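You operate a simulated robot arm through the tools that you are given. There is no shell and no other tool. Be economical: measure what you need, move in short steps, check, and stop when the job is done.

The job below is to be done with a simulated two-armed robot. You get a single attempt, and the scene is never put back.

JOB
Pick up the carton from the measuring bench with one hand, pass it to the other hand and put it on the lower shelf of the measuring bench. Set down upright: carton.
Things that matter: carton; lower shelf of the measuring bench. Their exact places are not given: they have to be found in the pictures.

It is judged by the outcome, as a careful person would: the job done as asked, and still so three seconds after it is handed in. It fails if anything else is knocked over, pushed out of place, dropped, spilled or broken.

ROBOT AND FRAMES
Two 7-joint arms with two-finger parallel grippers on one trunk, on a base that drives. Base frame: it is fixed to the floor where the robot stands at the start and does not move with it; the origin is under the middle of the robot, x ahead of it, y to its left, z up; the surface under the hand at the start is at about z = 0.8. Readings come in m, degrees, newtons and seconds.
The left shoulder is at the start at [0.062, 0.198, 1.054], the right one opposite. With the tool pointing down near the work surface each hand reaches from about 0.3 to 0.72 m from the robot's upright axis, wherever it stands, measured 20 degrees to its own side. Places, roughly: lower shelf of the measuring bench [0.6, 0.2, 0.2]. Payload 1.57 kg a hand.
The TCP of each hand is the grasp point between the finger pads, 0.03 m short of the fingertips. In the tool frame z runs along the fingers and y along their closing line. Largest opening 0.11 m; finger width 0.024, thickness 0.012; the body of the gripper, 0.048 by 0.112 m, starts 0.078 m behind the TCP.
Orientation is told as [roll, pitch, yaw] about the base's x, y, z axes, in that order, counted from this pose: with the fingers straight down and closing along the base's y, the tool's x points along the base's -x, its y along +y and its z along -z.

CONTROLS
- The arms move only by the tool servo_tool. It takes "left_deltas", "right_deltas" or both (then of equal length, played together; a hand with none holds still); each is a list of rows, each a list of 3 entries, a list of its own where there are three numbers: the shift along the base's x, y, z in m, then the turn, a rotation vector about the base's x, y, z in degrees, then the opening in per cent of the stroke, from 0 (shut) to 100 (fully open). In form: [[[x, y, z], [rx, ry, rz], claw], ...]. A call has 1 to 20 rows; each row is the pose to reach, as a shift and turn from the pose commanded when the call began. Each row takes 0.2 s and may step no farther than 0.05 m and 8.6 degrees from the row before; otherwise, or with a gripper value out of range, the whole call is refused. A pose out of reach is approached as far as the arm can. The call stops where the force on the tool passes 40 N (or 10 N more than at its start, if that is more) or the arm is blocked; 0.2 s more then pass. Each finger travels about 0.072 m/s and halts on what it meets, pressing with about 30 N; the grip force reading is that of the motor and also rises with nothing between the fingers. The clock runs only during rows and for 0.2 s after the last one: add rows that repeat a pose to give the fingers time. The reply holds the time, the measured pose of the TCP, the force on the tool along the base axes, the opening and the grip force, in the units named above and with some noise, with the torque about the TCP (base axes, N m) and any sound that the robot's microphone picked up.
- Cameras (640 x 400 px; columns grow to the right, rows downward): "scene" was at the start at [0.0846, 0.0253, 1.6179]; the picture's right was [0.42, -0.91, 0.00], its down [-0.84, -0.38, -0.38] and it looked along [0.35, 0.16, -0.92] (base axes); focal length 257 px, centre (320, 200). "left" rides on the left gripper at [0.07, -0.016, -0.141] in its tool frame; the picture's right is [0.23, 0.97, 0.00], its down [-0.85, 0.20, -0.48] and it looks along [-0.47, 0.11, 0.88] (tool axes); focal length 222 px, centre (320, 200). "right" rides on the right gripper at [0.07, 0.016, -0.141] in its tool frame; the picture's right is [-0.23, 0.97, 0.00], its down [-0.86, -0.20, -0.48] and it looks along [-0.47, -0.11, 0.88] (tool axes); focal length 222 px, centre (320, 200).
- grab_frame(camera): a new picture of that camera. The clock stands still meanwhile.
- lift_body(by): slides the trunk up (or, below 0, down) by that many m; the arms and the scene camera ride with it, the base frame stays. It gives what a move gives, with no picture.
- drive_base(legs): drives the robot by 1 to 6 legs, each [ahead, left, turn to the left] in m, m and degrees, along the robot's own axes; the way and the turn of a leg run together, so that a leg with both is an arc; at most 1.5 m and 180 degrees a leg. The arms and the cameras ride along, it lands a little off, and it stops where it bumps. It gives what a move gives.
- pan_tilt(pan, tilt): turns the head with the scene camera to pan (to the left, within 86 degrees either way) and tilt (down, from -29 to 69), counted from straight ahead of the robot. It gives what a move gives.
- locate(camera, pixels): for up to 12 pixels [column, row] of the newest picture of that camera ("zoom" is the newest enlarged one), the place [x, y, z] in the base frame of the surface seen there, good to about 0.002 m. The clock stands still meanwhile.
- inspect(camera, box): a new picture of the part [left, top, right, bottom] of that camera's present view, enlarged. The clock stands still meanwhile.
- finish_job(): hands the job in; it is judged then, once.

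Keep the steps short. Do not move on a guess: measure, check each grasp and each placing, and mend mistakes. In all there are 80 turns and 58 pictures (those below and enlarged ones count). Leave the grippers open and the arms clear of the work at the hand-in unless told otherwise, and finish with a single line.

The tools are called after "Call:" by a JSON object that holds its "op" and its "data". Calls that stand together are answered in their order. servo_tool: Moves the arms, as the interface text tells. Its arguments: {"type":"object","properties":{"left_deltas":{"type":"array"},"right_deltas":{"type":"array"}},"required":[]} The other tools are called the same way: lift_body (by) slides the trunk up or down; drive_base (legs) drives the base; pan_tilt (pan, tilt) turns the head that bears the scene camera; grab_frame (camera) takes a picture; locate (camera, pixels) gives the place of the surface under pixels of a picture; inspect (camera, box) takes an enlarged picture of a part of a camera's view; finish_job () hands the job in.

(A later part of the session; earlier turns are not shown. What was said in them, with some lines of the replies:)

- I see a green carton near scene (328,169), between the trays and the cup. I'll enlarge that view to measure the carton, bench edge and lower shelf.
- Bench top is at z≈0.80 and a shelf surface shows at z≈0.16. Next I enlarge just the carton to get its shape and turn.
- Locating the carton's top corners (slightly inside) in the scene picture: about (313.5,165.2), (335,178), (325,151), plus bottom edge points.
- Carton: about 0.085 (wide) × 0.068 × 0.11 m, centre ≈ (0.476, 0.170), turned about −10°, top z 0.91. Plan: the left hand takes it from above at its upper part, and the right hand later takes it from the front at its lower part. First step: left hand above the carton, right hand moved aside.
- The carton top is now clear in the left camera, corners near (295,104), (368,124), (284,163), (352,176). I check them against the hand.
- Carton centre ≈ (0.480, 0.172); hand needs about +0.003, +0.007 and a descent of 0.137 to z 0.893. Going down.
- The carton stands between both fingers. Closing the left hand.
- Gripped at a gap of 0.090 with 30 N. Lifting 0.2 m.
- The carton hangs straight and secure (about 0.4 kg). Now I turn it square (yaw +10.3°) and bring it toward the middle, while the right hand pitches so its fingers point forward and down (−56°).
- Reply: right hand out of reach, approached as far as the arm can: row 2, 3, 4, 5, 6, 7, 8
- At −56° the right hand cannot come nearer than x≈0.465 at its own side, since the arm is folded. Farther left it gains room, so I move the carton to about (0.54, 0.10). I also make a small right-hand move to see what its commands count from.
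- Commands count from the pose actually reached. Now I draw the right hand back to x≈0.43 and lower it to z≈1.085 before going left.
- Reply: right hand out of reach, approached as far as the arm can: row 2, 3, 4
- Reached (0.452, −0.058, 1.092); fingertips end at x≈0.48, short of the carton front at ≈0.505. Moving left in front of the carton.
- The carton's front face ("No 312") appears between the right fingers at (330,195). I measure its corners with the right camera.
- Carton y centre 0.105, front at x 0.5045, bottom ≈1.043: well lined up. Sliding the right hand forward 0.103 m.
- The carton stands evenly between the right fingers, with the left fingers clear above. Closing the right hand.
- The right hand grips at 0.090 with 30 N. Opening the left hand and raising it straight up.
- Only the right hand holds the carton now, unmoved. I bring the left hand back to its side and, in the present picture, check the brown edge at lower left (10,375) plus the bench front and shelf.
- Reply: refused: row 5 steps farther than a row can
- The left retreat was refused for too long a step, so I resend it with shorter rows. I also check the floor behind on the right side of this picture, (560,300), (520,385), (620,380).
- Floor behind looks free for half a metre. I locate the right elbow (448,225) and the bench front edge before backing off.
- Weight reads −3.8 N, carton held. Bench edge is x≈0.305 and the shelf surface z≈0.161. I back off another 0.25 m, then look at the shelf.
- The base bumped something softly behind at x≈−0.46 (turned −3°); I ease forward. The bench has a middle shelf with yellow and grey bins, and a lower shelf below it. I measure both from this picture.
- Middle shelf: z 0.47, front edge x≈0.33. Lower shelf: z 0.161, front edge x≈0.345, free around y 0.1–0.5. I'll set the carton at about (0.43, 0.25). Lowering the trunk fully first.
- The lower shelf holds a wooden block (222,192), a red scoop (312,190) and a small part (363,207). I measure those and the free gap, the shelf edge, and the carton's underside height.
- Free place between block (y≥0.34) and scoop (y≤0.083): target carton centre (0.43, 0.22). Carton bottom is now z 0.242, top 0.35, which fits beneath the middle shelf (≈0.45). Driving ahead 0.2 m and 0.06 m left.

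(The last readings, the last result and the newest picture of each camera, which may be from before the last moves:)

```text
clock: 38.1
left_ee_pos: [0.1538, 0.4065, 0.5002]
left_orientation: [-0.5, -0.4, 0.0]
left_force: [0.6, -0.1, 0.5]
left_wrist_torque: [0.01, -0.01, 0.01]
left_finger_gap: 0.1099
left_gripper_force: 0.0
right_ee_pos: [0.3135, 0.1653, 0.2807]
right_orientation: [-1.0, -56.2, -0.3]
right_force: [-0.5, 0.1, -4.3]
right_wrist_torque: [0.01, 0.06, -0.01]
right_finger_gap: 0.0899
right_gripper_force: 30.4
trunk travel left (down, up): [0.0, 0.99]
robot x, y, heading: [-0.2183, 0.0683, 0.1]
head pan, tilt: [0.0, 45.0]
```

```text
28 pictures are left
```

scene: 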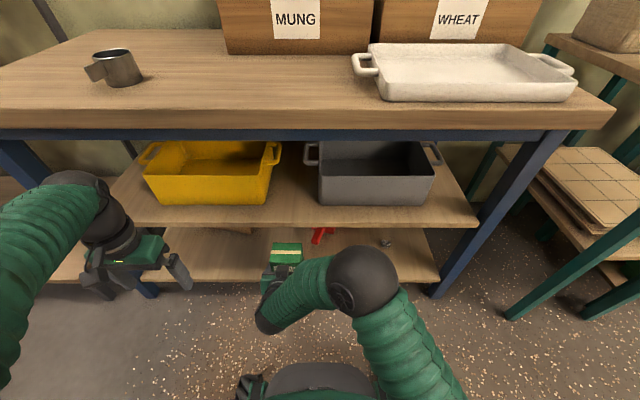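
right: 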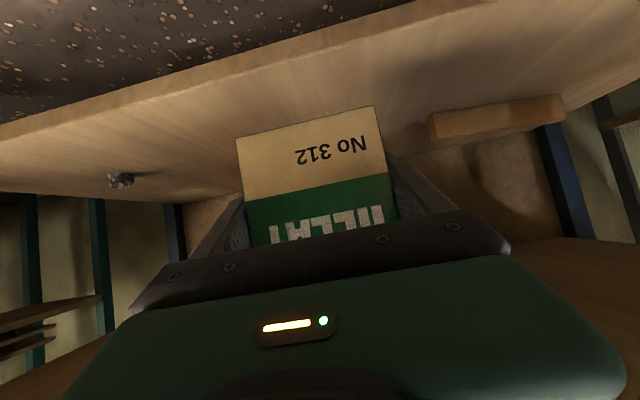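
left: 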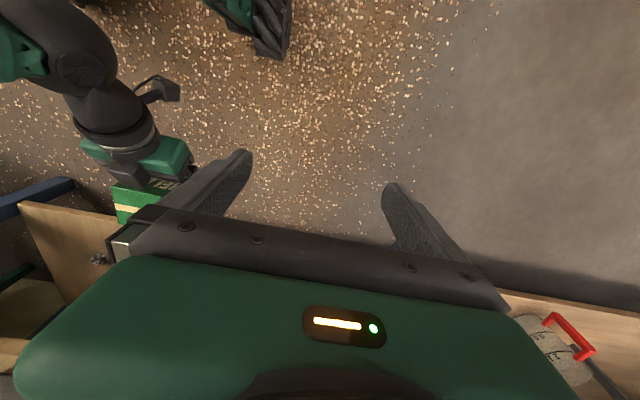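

Carton is at the shelf mouth. Reaching in +0.109 x, +0.055 y at constant height, with a small roll correction.

Call:
{"op": "servo_tool", "data": {"right_deltas": [[[0.025, 0.012, 0], [0, 0, 0], 50], [[0.05, 0.025, 0], [0.3, 0, 0], 50], [[0.075, 0.04, 0], [0.6, 0, 0], 50], [[0.1, 0.052, 0], [0.8, 0, 0], 50], [[0.109, 0.055, 0], [0.8, 0, 0], 50], [[0.109, 0.055, 0], [0.8, 0, 0], 50]]}}

Call:
{"op": "grab_frame", "data": {"camera": "right"}}

Call:
{"op": "grab_frame", "data": {"camera": "scene"}}

```text
clock: 39.5
left_ee_pos: [0.1534, 0.4061, 0.5003]
left_orientation: [-0.2, -0.4, 0.1]
left_force: [0.5, 0.3, 0.5]
left_wrist_torque: [-0.03, -0.01, 0.0]
left_finger_gap: 0.1103
left_gripper_force: 0.1
right_ee_pos: [0.4318, 0.2104, 0.2852]
right_orientation: [1.0, -56.6, -3.1]
right_force: [0.9, 0.1, -3.9]
right_wrist_torque: [-0.02, 0.05, 0.0]
right_finger_gap: 0.0899
right_gripper_force: 29.7
trunk travel left (down, up): [0.0, 0.99]
robot x, y, heading: [-0.217, 0.0663, 0.1]
head pan, tilt: [0.0, 45.0]
```

```text
27 pictures are left
```

right: 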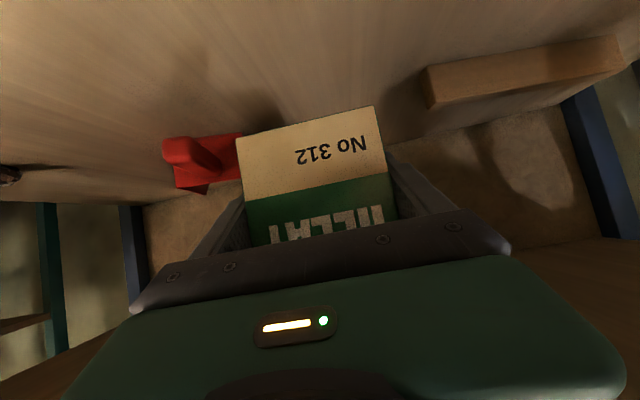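

```text
26 pictures are left
```

scene: 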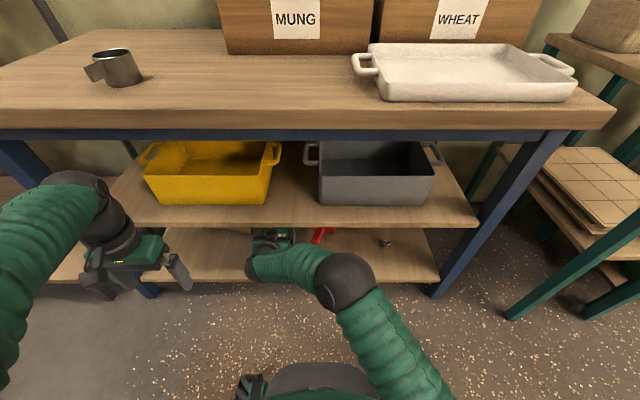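

The hand sits at (0.432, 0.210, 0.285), with scoop and block clear. I measure the carton's lower edge and the shelf near it before lowering.

Call:
{"op": "locate", "data": {"camera": "right", "pixels": [[240, 143], [370, 112], [310, 128], [315, 180], [300, 100], [210, 150], [430, 90]]}}

```text
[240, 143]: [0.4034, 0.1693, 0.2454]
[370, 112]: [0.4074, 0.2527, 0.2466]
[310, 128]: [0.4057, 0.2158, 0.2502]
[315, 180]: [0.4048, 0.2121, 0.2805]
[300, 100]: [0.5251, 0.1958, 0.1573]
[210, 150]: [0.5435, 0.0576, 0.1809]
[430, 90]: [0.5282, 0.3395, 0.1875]
```

Carton bottom ≈0.244, shelf 0.161: about 0.082 to go. Lowering 0.07 first.

Call:
{"op": "servo_tool", "data": {"right_deltas": [[[0, 0, -0.02], [0, 0, 0], 50], [[0, 0, -0.04], [-0.4, 0, 0], 50], [[0, 0, -0.06], [-0.8, 0, 0], 50], [[0, 0, -0.07], [-0.8, 0, 0], 50], [[0, 0, -0.07], [-0.8, 0, 0], 50]]}}

Call:
{"op": "grab_frame", "data": {"camera": "right"}}

```text
clock: 40.9
left_ee_pos: [0.1525, 0.4053, 0.5014]
left_orientation: [-0.3, -0.3, 0.0]
left_force: [0.7, 0.6, 0.3]
left_wrist_torque: [0.03, 0.01, 0.01]
left_finger_gap: 0.11
left_gripper_force: 0.1
right_ee_pos: [0.4472, 0.185, 0.2231]
right_orientation: [0.3, -57.3, -4.9]
right_force: [-0.5, -0.1, -4.5]
right_wrist_torque: [-0.01, -0.04, -0.04]
right_finger_gap: 0.0899
right_gripper_force: 30.3
trunk travel left (down, up): [0.0, 0.99]
robot x, y, heading: [-0.2162, 0.0637, -0.2]
head pan, tilt: [0.0, 45.0]
stopped in row 5 (right hand): the arm was blocked; the commanded pose is now the measured one
```

```text
25 pictures are left
```

right: 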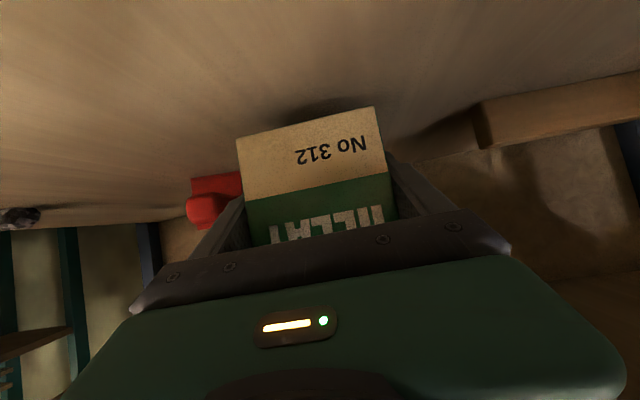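

The arm is blocked, though the force at the tool is just the carton's weight. So some part of the arm, not the carton, is touching. I look with the scene camera tilted down and with the left camera.

Call:
{"op": "pan_tilt", "data": {"pan": -10, "tilt": 69}}

Call:
{"op": "grab_frame", "data": {"camera": "scene"}}

Call:
{"op": "grab_frame", "data": {"camera": "left"}}

```text
clock: 41.8
left_ee_pos: [0.1521, 0.4066, 0.5025]
left_orientation: [-0.4, -0.3, -0.1]
left_force: [1.0, -0.2, 0.0]
left_wrist_torque: [-0.04, -0.01, 0.02]
left_finger_gap: 0.1103
left_gripper_force: 0.1
right_ee_pos: [0.4468, 0.1839, 0.2211]
right_orientation: [-0.2, -57.0, -4.7]
right_force: [-0.1, 0.5, -3.7]
right_wrist_torque: [0.04, 0.05, -0.01]
right_finger_gap: 0.0902
right_gripper_force: 30.5
trunk travel left (down, up): [0.0, 0.99]
robot x, y, heading: [-0.2192, 0.0623, 0.3]
head pan, tilt: [-10.0, 68.8]
```

```text
24 pictures are left
```

scene: 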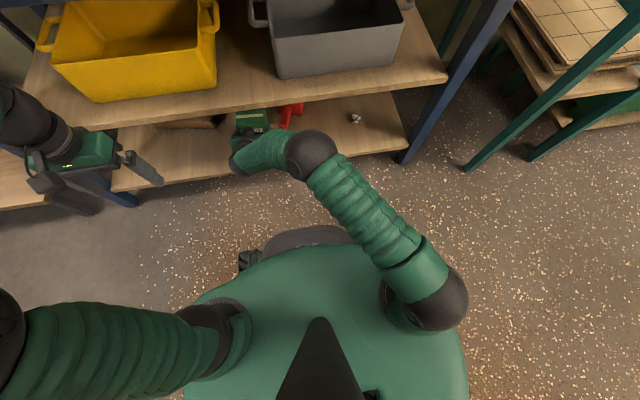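

```text
23 pictures are left
```

left: 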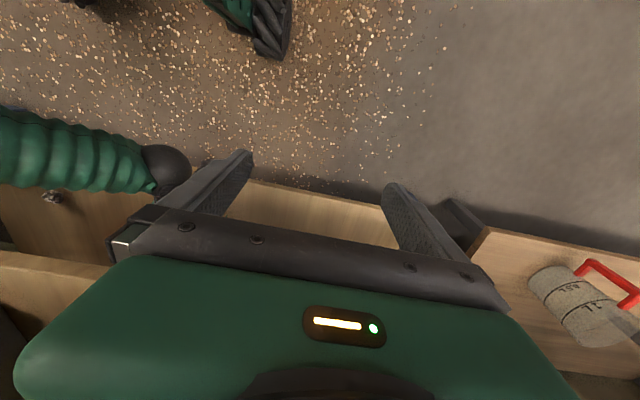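

The elbow at (312,155) looks close to the bench. I locate elbow, wrist joint and shelf edges.

Call:
{"op": "locate", "data": {"camera": "scene", "pixels": [[312, 140], [320, 155], [300, 170], [265, 148], [238, 160], [242, 130], [252, 118], [370, 210], [430, 270], [300, 106], [300, 245], [330, 150]]}}

Call:
{"op": "inspect", "data": {"camera": "scene", "box": [200, 80, 400, 205]}}

```text
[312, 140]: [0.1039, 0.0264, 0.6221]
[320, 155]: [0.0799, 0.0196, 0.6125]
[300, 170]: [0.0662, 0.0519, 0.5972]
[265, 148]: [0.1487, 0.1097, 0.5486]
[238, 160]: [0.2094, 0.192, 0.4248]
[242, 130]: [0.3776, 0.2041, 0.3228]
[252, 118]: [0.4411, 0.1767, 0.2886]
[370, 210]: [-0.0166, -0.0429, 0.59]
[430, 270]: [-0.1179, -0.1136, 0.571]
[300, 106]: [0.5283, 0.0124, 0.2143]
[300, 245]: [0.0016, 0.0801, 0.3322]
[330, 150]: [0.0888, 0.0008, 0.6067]
```

```text
3.20 times, centred on (300, 142) of scene
```

zoom: 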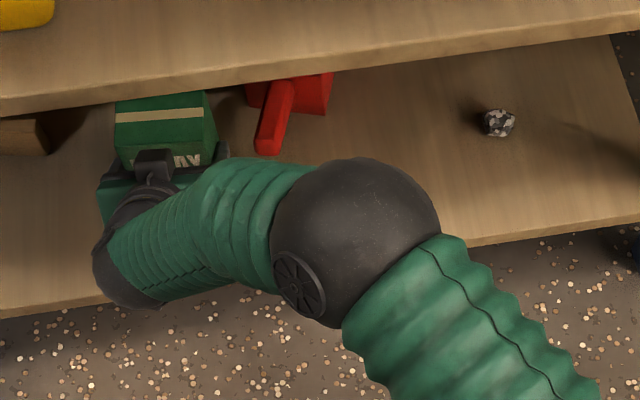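

Nothing of the bench touches the arm. It drifts because the right arm reaches across to its left side and hits its own limits (hand 0.13 m left of the robot's middle). Remedy: raise, withdraw, shift the base left, and hold the hand nearer its own side. First raise and withdraw.

Call:
{"op": "servo_tool", "data": {"right_deltas": [[[0, 0, 0.03], [0, 0, 0], 50], [[0, 0, 0.06], [0, 0, 0], 50], [[-0.03, 0, 0.065], [0, 0, 1], 50], [[-0.06, 0, 0.065], [0, 0, 2], 50], [[-0.09, 0, 0.065], [0, 0, 3], 50], [[-0.09, 0, 0.065], [0, 0, 3], 50]]}}

Call:
{"op": "drive_base", "data": {"legs": [[-0.15, 0, 0], [0, 0.2, 0]]}}

```text
clock: 43.4
left_ee_pos: [0.1526, 0.4051, 0.505]
left_orientation: [-0.2, -0.6, -0.1]
left_force: [-0.3, -0.6, 0.5]
left_wrist_torque: [-0.02, 0.01, 0.02]
left_finger_gap: 0.11
left_gripper_force: 0.0
right_ee_pos: [0.368, 0.1536, 0.2803]
right_orientation: [-1.8, -56.4, -3.4]
right_force: [-0.2, 0.0, -3.2]
right_wrist_torque: [-0.01, 0.0, 0.0]
right_finger_gap: 0.0898
right_gripper_force: 30.4
trunk travel left (down, up): [0.0, 0.99]
robot x, y, heading: [-0.216, 0.0646, 0.0]
head pan, tilt: [-10.0, 68.8]
stopped in row 6 (right hand): the arm was blocked; the commanded pose is now the measured one
```

```text
clock: 45.9
left_ee_pos: [0.0012, 0.6065, 0.5024]
left_orientation: [-0.3, -0.4, 0.1]
left_force: [-0.6, -0.7, 0.2]
left_wrist_torque: [0.0, 0.05, 0.02]
left_finger_gap: 0.1101
left_gripper_force: 0.0
right_ee_pos: [0.218, 0.3559, 0.2823]
right_orientation: [-1.1, -56.7, -3.6]
right_force: [-0.1, 0.0, -4.1]
right_wrist_torque: [-0.01, 0.05, 0.02]
right_finger_gap: 0.0901
right_gripper_force: 29.9
trunk travel left (down, up): [0.0, 0.99]
robot x, y, heading: [-0.3689, 0.2613, 0.2]
head pan, tilt: [-10.0, 68.8]
```

Still pressed a little. Out in the open now, I raise the hand to z≈0.34 and move it 0.18 m to its own side, squaring yaw and roll.

Call:
{"op": "servo_tool", "data": {"right_deltas": [[[0, 0, 0.03], [0, 0, 0], 50], [[0, -0.02, 0.06], [0.3, 0, 1], 50], [[0, -0.05, 0.06], [0.6, 0, 2], 50], [[0, -0.08, 0.06], [1, 0, 3], 50], [[0, -0.11, 0.06], [1, 0.5, 3.6], 50], [[0, -0.14, 0.06], [1, 0.5, 3.6], 50], [[0, -0.17, 0.06], [1, 0.5, 3.6], 50], [[0, -0.18, 0.06], [1, 0.5, 3.6], 50], [[0, -0.18, 0.06], [1, 0.5, 3.6], 50]]}}

Call:
{"op": "grab_frame", "data": {"camera": "scene"}}

```text
clock: 47.9
left_ee_pos: [0.0004, 0.6052, 0.5022]
left_orientation: [-0.3, -0.5, 0.0]
left_force: [-0.9, 1.2, 0.3]
left_wrist_torque: [0.01, 0.02, -0.03]
left_finger_gap: 0.11
left_gripper_force: 0.1
right_ee_pos: [0.2167, 0.1753, 0.3427]
right_orientation: [0.8, -56.3, -1.5]
right_force: [-0.9, -0.4, -3.5]
right_wrist_torque: [0.01, 0.04, -0.02]
right_finger_gap: 0.09
right_gripper_force: 30.2
trunk travel left (down, up): [0.0, 0.99]
robot x, y, heading: [-0.3652, 0.262, 0.3]
head pan, tilt: [-10.0, 68.8]
```

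```text
21 pictures are left
```

scene: 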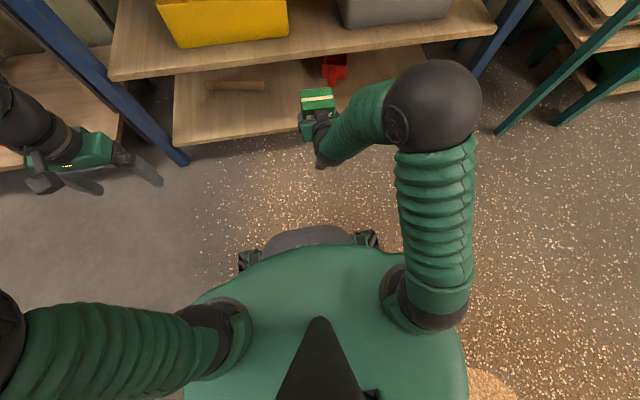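

The arm is in a natural pose now. I test lowering to working height (z≈0.22) here in the open, before entering the shelf.

Call:
{"op": "servo_tool", "data": {"right_deltas": [[[0, 0, -0.03], [0, 0, 0.5], 50], [[0, 0, -0.06], [-0.4, 0, 1], 50], [[0, 0, -0.09], [-0.8, 0, 1.5], 50], [[0, 0, -0.123], [-0.8, 0, 1.5], 50], [[0, 0, -0.123], [-0.8, 0, 1.5], 50], [[0, 0, -0.123], [-0.8, 0, 1.5], 50]]}}

Call:
{"op": "grab_frame", "data": {"camera": "scene"}}

```text
clock: 49.3
left_ee_pos: [-0.0003, 0.6057, 0.5029]
left_orientation: [-0.4, -0.4, 0.1]
left_force: [0.2, -0.7, 0.3]
left_wrist_torque: [-0.02, -0.04, -0.02]
left_finger_gap: 0.1101
left_gripper_force: 0.0
right_ee_pos: [0.2159, 0.1765, 0.2191]
right_orientation: [-0.6, -56.4, 1.0]
right_force: [0.1, 0.2, -4.0]
right_wrist_torque: [-0.01, 0.05, 0.03]
right_finger_gap: 0.0897
right_gripper_force: 29.9
trunk travel left (down, up): [0.0, 0.99]
robot x, y, heading: [-0.3711, 0.2647, 0.2]
head pan, tilt: [-10.0, 68.8]
```

```text
20 pictures are left
```

scene: 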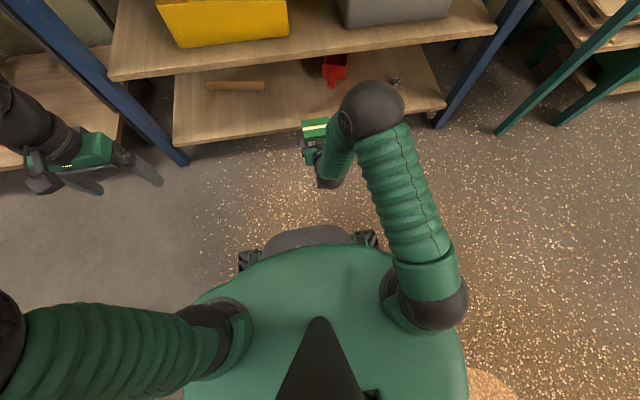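

Tracking is exact here. I raise 0.03 for clearance and check where elbow and left hand are before driving in.

Call:
{"op": "locate", "data": {"camera": "scene", "pixels": [[372, 90], [360, 88], [372, 120], [330, 180], [313, 122], [150, 165], [318, 130], [330, 60]]}}

Call:
{"op": "servo_tool", "data": {"right_deltas": [[[0, 0, 0.015], [0.3, 0, -0.5], 50], [[0, 0, 0.03], [0.6, 0, -1], 50], [[0, 0, 0.03], [0.6, 0, -1], 50]]}}

```text
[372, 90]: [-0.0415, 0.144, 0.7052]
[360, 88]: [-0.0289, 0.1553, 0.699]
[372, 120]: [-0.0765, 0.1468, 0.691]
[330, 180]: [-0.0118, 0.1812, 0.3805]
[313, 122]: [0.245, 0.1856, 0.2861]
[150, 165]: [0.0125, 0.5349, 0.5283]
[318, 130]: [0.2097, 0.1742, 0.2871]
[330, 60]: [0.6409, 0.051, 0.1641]
```

```text
clock: 50.1
left_ee_pos: [-0.0004, 0.6069, 0.5025]
left_orientation: [-0.3, -0.6, 0.1]
left_force: [-0.1, -0.3, -0.4]
left_wrist_torque: [-0.02, 0.0, 0.0]
left_finger_gap: 0.1101
left_gripper_force: 0.0
right_ee_pos: [0.2175, 0.1772, 0.2515]
right_orientation: [0.5, -56.3, -0.8]
right_force: [-0.1, -1.1, -3.8]
right_wrist_torque: [0.03, 0.04, 0.0]
right_finger_gap: 0.0899
right_gripper_force: 29.9
trunk travel left (down, up): [0.0, 0.99]
robot x, y, heading: [-0.3667, 0.2668, 0.7]
head pan, tilt: [-10.0, 68.8]
```

Elbow will end at x≈0.22, clear of the bench edge at 0.305. I tuck the left hand back a bit, then drive in 0.205 ahead and 0.03 left.

Call:
{"op": "servo_tool", "data": {"left_deltas": [[[-0.02, -0.025, 0], [0, 0, 0], 100], [[-0.04, -0.05, 0], [0, 0, 0], 100], [[-0.04, -0.05, 0], [0, 0, 0], 100]]}}

Call:
{"op": "drive_base", "data": {"legs": [[0.1, 0.03, -0.5], [0.105, 0, 0]]}}

Call:
{"op": "grab_frame", "data": {"camera": "right"}}

Call:
{"op": "grab_frame", "data": {"camera": "scene"}}

```text
clock: 50.9
left_ee_pos: [-0.0404, 0.5562, 0.5051]
left_orientation: [-0.2, -0.5, 0.0]
left_force: [0.0, -0.4, 0.2]
left_wrist_torque: [-0.01, -0.01, -0.02]
left_finger_gap: 0.1099
left_gripper_force: 0.1
right_ee_pos: [0.2155, 0.1761, 0.2513]
right_orientation: [0.4, -56.3, -0.8]
right_force: [-0.9, -0.7, -4.0]
right_wrist_torque: [-0.02, 0.02, 0.02]
right_finger_gap: 0.0897
right_gripper_force: 29.8
trunk travel left (down, up): [0.0, 0.99]
robot x, y, heading: [-0.3682, 0.2633, 0.1]
head pan, tilt: [-10.0, 68.8]
```

```text
clock: 52.9
left_ee_pos: [0.17, 0.583, 0.5039]
left_orientation: [-0.2, -0.5, -0.4]
left_force: [0.5, 0.5, -0.3]
left_wrist_torque: [0.01, 0.01, 0.03]
left_finger_gap: 0.1101
left_gripper_force: 0.0
right_ee_pos: [0.4239, 0.2026, 0.251]
right_orientation: [0.4, -56.3, -1.4]
right_force: [-0.1, -0.5, -5.0]
right_wrist_torque: [-0.01, 0.02, -0.03]
right_finger_gap: 0.0898
right_gripper_force: 30.1
trunk travel left (down, up): [0.0, 0.99]
robot x, y, heading: [-0.157, 0.2937, -0.2]
head pan, tilt: [-10.0, 68.8]
```

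```text
19 pictures are left
```

right: 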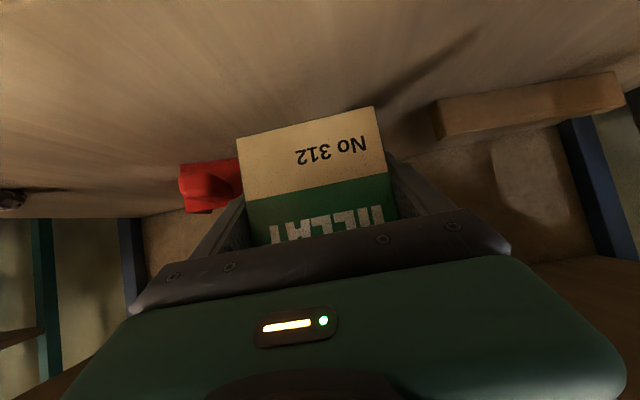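

```text
18 pictures are left
```

scene: 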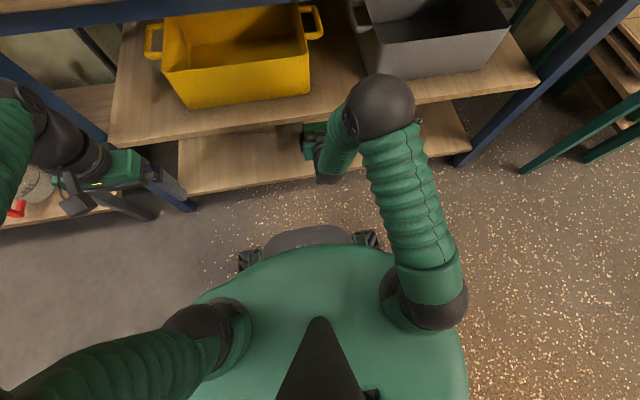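

Carton is inside over the shelf. I measure its bottom edge again and its distance to the scoop.

Call:
{"op": "locate", "data": {"camera": "right", "pixels": [[240, 142], [370, 110], [310, 126], [315, 180], [390, 235], [230, 165], [438, 125], [300, 95]]}}

Call:
{"op": "locate", "data": {"camera": "scene", "pixels": [[308, 127], [322, 127], [378, 85], [150, 165], [310, 145]]}}

```text
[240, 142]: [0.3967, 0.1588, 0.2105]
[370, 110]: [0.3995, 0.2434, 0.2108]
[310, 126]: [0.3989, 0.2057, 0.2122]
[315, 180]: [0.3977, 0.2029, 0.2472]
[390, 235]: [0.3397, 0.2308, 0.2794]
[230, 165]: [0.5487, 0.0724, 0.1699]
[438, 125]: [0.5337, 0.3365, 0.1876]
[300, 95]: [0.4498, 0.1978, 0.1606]
```

```text
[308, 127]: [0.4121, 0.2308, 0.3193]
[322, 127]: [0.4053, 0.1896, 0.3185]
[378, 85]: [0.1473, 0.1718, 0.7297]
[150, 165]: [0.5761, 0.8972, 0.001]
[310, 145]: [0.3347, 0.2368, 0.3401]
```

Bottom at ≈0.209, so about 0.048 m to the shelf. Lowering 0.043, squaring yaw by 1.2°, then checking.

Call:
{"op": "servo_tool", "data": {"right_deltas": [[[0, 0, -0.015], [-0.2, 0, 0.4], 50], [[0, 0, -0.03], [-0.4, 0, 0.8], 50], [[0, 0, -0.043], [-0.4, 0, 1.2], 50], [[0, 0, -0.043], [-0.4, 0, 1.2], 50], [[0, 0, -0.043], [-0.4, 0, 1.2], 50]]}}

Call:
{"op": "grab_frame", "data": {"camera": "right"}}

Call:
{"op": "locate", "data": {"camera": "right", "pixels": [[240, 142], [370, 111], [310, 127], [315, 180]]}}

```text
clock: 54.1
left_ee_pos: [0.1705, 0.5834, 0.5055]
left_orientation: [-0.2, -0.6, -0.4]
left_force: [0.0, -0.2, 0.1]
left_wrist_torque: [0.02, 0.01, -0.01]
left_finger_gap: 0.1102
left_gripper_force: 0.0
right_ee_pos: [0.4242, 0.2028, 0.2083]
right_orientation: [-0.3, -56.2, 0.5]
right_force: [-0.2, 0.0, -3.8]
right_wrist_torque: [-0.05, 0.02, -0.02]
right_finger_gap: 0.0897
right_gripper_force: 29.6
trunk travel left (down, up): [0.0, 0.99]
robot x, y, heading: [-0.1621, 0.2926, -0.5]
head pan, tilt: [-10.0, 68.8]
```

```text
17 pictures are left
```

right: 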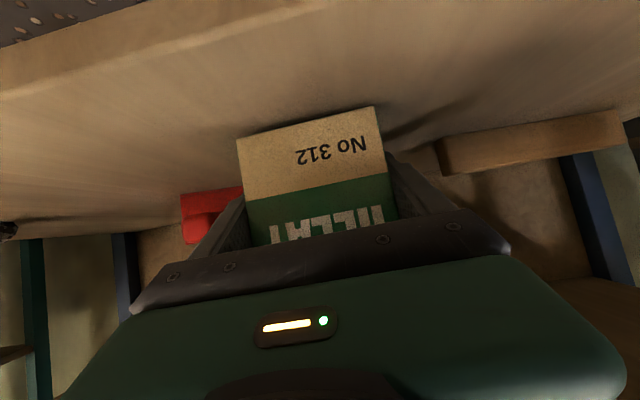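

```text
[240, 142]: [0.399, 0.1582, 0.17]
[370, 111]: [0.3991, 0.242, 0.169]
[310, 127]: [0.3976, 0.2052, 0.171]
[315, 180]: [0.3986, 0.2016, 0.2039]
```

About 0.005–0.007 m of air left. Lowering in 2 mm steps until the weight comes off the hand.

Call:
{"op": "servo_tool", "data": {"right_deltas": [[[0, 0, -0.002], [0, 0, 0], 50], [[0, 0, -0.004], [0, 0, 0], 50], [[0, 0, -0.006], [0, 0, 0], 50], [[0, 0, -0.006], [0, 0, 0], 50]]}}

```text
clock: 55.1
left_ee_pos: [0.1699, 0.5844, 0.5043]
left_orientation: [-0.3, -0.6, -0.4]
left_force: [0.2, -0.4, 0.0]
left_wrist_torque: [0.02, 0.01, -0.03]
left_finger_gap: 0.11
left_gripper_force: 0.0
right_ee_pos: [0.4243, 0.2018, 0.2037]
right_orientation: [-0.3, -56.3, 0.4]
right_force: [0.0, 0.0, -1.9]
right_wrist_torque: [0.05, 0.1, 0.02]
right_finger_gap: 0.09
right_gripper_force: 30.1
trunk travel left (down, up): [0.0, 0.99]
robot x, y, heading: [-0.1607, 0.29, -0.3]
head pan, tilt: [-10.0, 68.8]
```

The load dropped from −3.8 to −1.9 N, so contact is starting. Another 2 mm.

Call:
{"op": "servo_tool", "data": {"right_deltas": [[[0, 0, -0.002], [0, 0, 0], 50], [[0, 0, -0.002], [0, 0, 0], 50]]}}

```text
clock: 55.7
left_ee_pos: [0.1692, 0.584, 0.5054]
left_orientation: [-0.3, -0.7, -0.4]
left_force: [-0.8, 0.6, 0.2]
left_wrist_torque: [-0.02, -0.01, -0.02]
left_finger_gap: 0.11
left_gripper_force: 0.1
right_ee_pos: [0.4253, 0.2012, 0.2028]
right_orientation: [-0.1, -56.6, 0.5]
right_force: [-4.9, -2.3, 15.7]
right_wrist_torque: [0.81, 0.77, 0.28]
right_finger_gap: 0.0899
right_gripper_force: 29.7
trunk travel left (down, up): [0.0, 0.99]
robot x, y, heading: [-0.1536, 0.2928, -0.1]
head pan, tilt: [-10.0, 68.8]
```

The shelf now pushes up with 16 N, so the carton is seated. Relaxing 1 mm and opening the right hand.

Call:
{"op": "servo_tool", "data": {"right_deltas": [[[0, 0, 0.001], [0, 0, 0], 80], [[0, 0, 0.001], [0, 0, 0], 100], [[0, 0, 0.001], [0, 0, 0], 100], [[0, 0, 0.001], [0, 0, 0], 100]]}}

Call:
{"op": "grab_frame", "data": {"camera": "right"}}

```text
clock: 56.7
left_ee_pos: [0.17, 0.5828, 0.5051]
left_orientation: [-0.3, -0.6, -0.5]
left_force: [0.8, -0.2, -0.1]
left_wrist_torque: [0.0, 0.04, 0.0]
left_finger_gap: 0.1102
left_gripper_force: 0.0
right_ee_pos: [0.4235, 0.2018, 0.2017]
right_orientation: [-0.4, -56.3, 0.6]
right_force: [0.3, 0.3, 1.2]
right_wrist_torque: [-0.01, -0.03, 0.0]
right_finger_gap: 0.1099
right_gripper_force: 0.1
trunk travel left (down, up): [0.0, 0.99]
robot x, y, heading: [-0.1615, 0.293, -0.3]
head pan, tilt: [-10.0, 68.8]
```

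```text
16 pictures are left
```

right: 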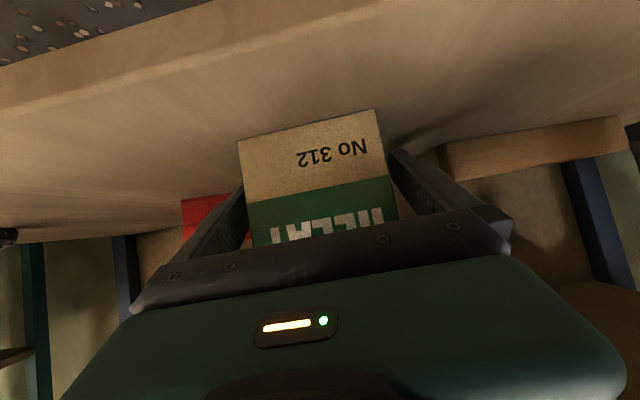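

Both fingers are clear of the carton. Withdrawing the right hand straight back 0.1 m.

Call:
{"op": "servo_tool", "data": {"right_deltas": [[[-0.02, 0, 0.004], [0, 0, 0], 100], [[-0.04, 0, 0.008], [0, 0, 0], 100], [[-0.06, 0, 0.012], [0, 0, 0], 100], [[-0.08, 0, 0.016], [0, 0, 0], 100], [[-0.1, 0, 0.02], [0, 0, 0], 100], [[-0.1, 0, 0.02], [0, 0, 0], 100]]}}

Call:
{"op": "grab_frame", "data": {"camera": "right"}}

```text
clock: 58.1
left_ee_pos: [0.1708, 0.5841, 0.5046]
left_orientation: [-0.2, -0.6, -0.4]
left_force: [-0.2, -0.8, 0.3]
left_wrist_torque: [0.0, -0.06, -0.01]
left_finger_gap: 0.11
left_gripper_force: 0.1
right_ee_pos: [0.3241, 0.2007, 0.2215]
right_orientation: [-0.3, -56.3, 0.5]
right_force: [-0.4, -0.1, 0.6]
right_wrist_torque: [0.03, -0.03, -0.01]
right_finger_gap: 0.1099
right_gripper_force: 0.0
trunk travel left (down, up): [0.0, 0.99]
robot x, y, heading: [-0.1594, 0.291, -0.2]
head pan, tilt: [-10.0, 68.8]
```

```text
15 pictures are left
```

right: 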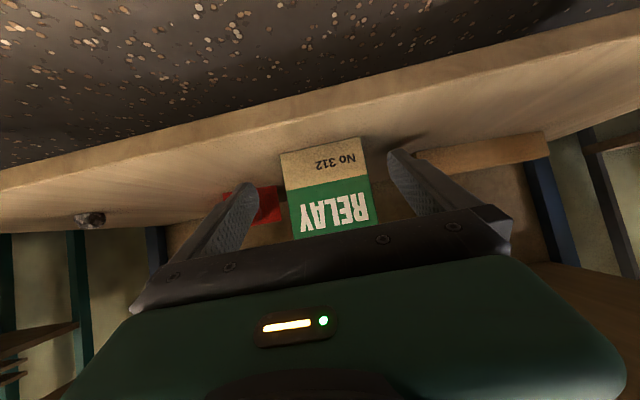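

The carton stands upright on the lower shelf. I drive back 0.2 m to clear the arms and check the whole scene.

Call:
{"op": "drive_base", "data": {"legs": [[-0.2, 0, 0]]}}

Call:
{"op": "pan_tilt", "data": {"pan": 0, "tilt": 45}}

Call:
{"op": "grab_frame", "data": {"camera": "scene"}}

Call:
{"op": "grab_frame", "data": {"camera": "right"}}

```text
clock: 59.7
left_ee_pos: [-0.0293, 0.5839, 0.5057]
left_orientation: [-0.3, -0.5, -0.6]
left_force: [-0.9, 0.7, -0.2]
left_wrist_torque: [0.0, 0.01, -0.02]
left_finger_gap: 0.1102
left_gripper_force: 0.0
right_ee_pos: [0.1234, 0.2002, 0.222]
right_orientation: [-0.3, -56.2, 0.3]
right_force: [0.8, -0.3, -0.2]
right_wrist_torque: [0.01, 0.01, -0.01]
right_finger_gap: 0.1102
right_gripper_force: 0.1
trunk travel left (down, up): [0.0, 0.99]
robot x, y, heading: [-0.3599, 0.2939, -0.4]
head pan, tilt: [-10.0, 68.8]
```

```text
clock: 60.6
left_ee_pos: [-0.0293, 0.5835, 0.5049]
left_orientation: [-0.3, -0.7, -0.6]
left_force: [-0.3, -0.7, -0.1]
left_wrist_torque: [0.0, -0.02, 0.01]
left_finger_gap: 0.11
left_gripper_force: 0.1
right_ee_pos: [0.1234, 0.201, 0.2213]
right_orientation: [-0.3, -56.4, 0.4]
right_force: [1.0, 0.6, -0.4]
right_wrist_torque: [0.0, 0.02, -0.03]
right_finger_gap: 0.1101
right_gripper_force: 0.1
trunk travel left (down, up): [0.0, 0.99]
robot x, y, heading: [-0.3589, 0.2961, -0.6]
head pan, tilt: [0.0, 45.0]
```

```text
14 pictures are left
```

scene: 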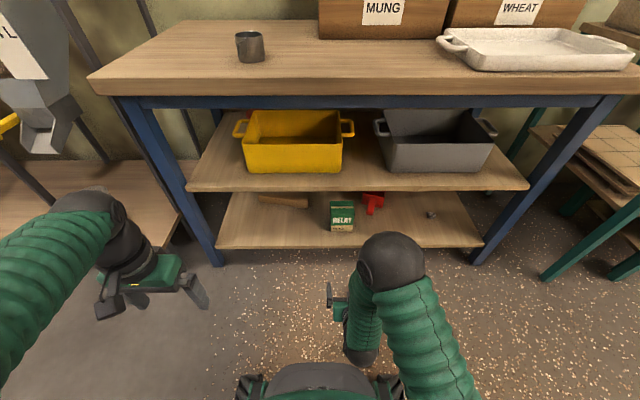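

```text
13 pictures are left
```

right: 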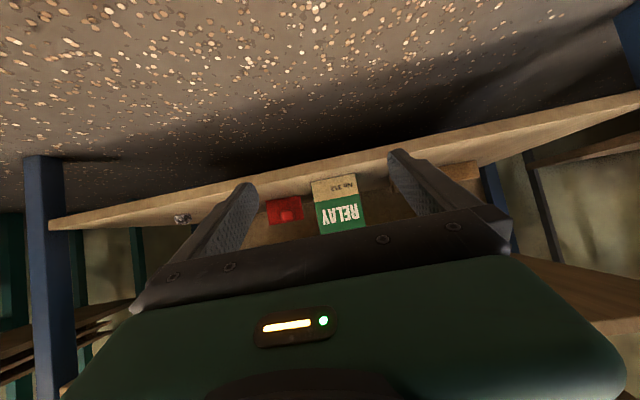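

The carton stands upright on the lower shelf and other items look in place. A quick check that the cup and carton coordinates agree, and a close look at the grey bin.

Call:
{"op": "locate", "data": {"camera": "scene", "pixels": [[249, 50], [342, 204], [342, 229], [285, 202], [372, 205], [431, 216]]}}

Call:
{"op": "inspect", "data": {"camera": "scene", "box": [220, 20, 540, 250]}}

```text
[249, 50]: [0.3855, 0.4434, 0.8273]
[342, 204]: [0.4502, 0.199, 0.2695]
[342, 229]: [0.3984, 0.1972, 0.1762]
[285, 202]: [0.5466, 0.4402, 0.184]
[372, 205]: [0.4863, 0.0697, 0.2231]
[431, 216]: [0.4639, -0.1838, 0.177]
```

```text
1.74 times, centred on (380, 135) of scene
```

zoom: 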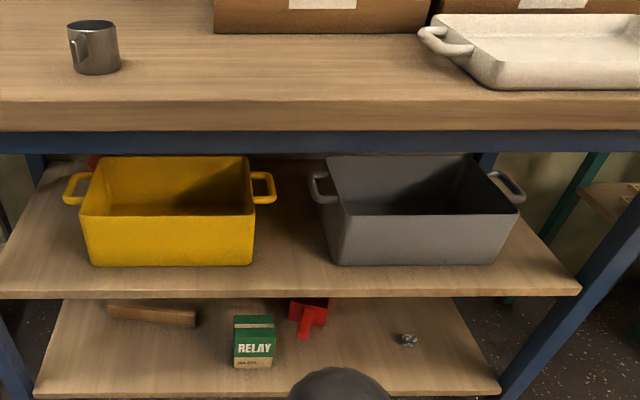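

Carton top is at 0.27 and its base at the shelf (0.161), upright. The grippers are open, the arms clear and everything else is in place. Handing in.

Call:
{"op": "finish_job", "data": {}}

```text
The job is handed in.
```

The carton was picked up with the left hand, passed to the right hand and set upright on the lower shelf of the measuring bench; nothing looked disturbed in the last picture, though the base bumped lightly into something unseen behind it while backing off.
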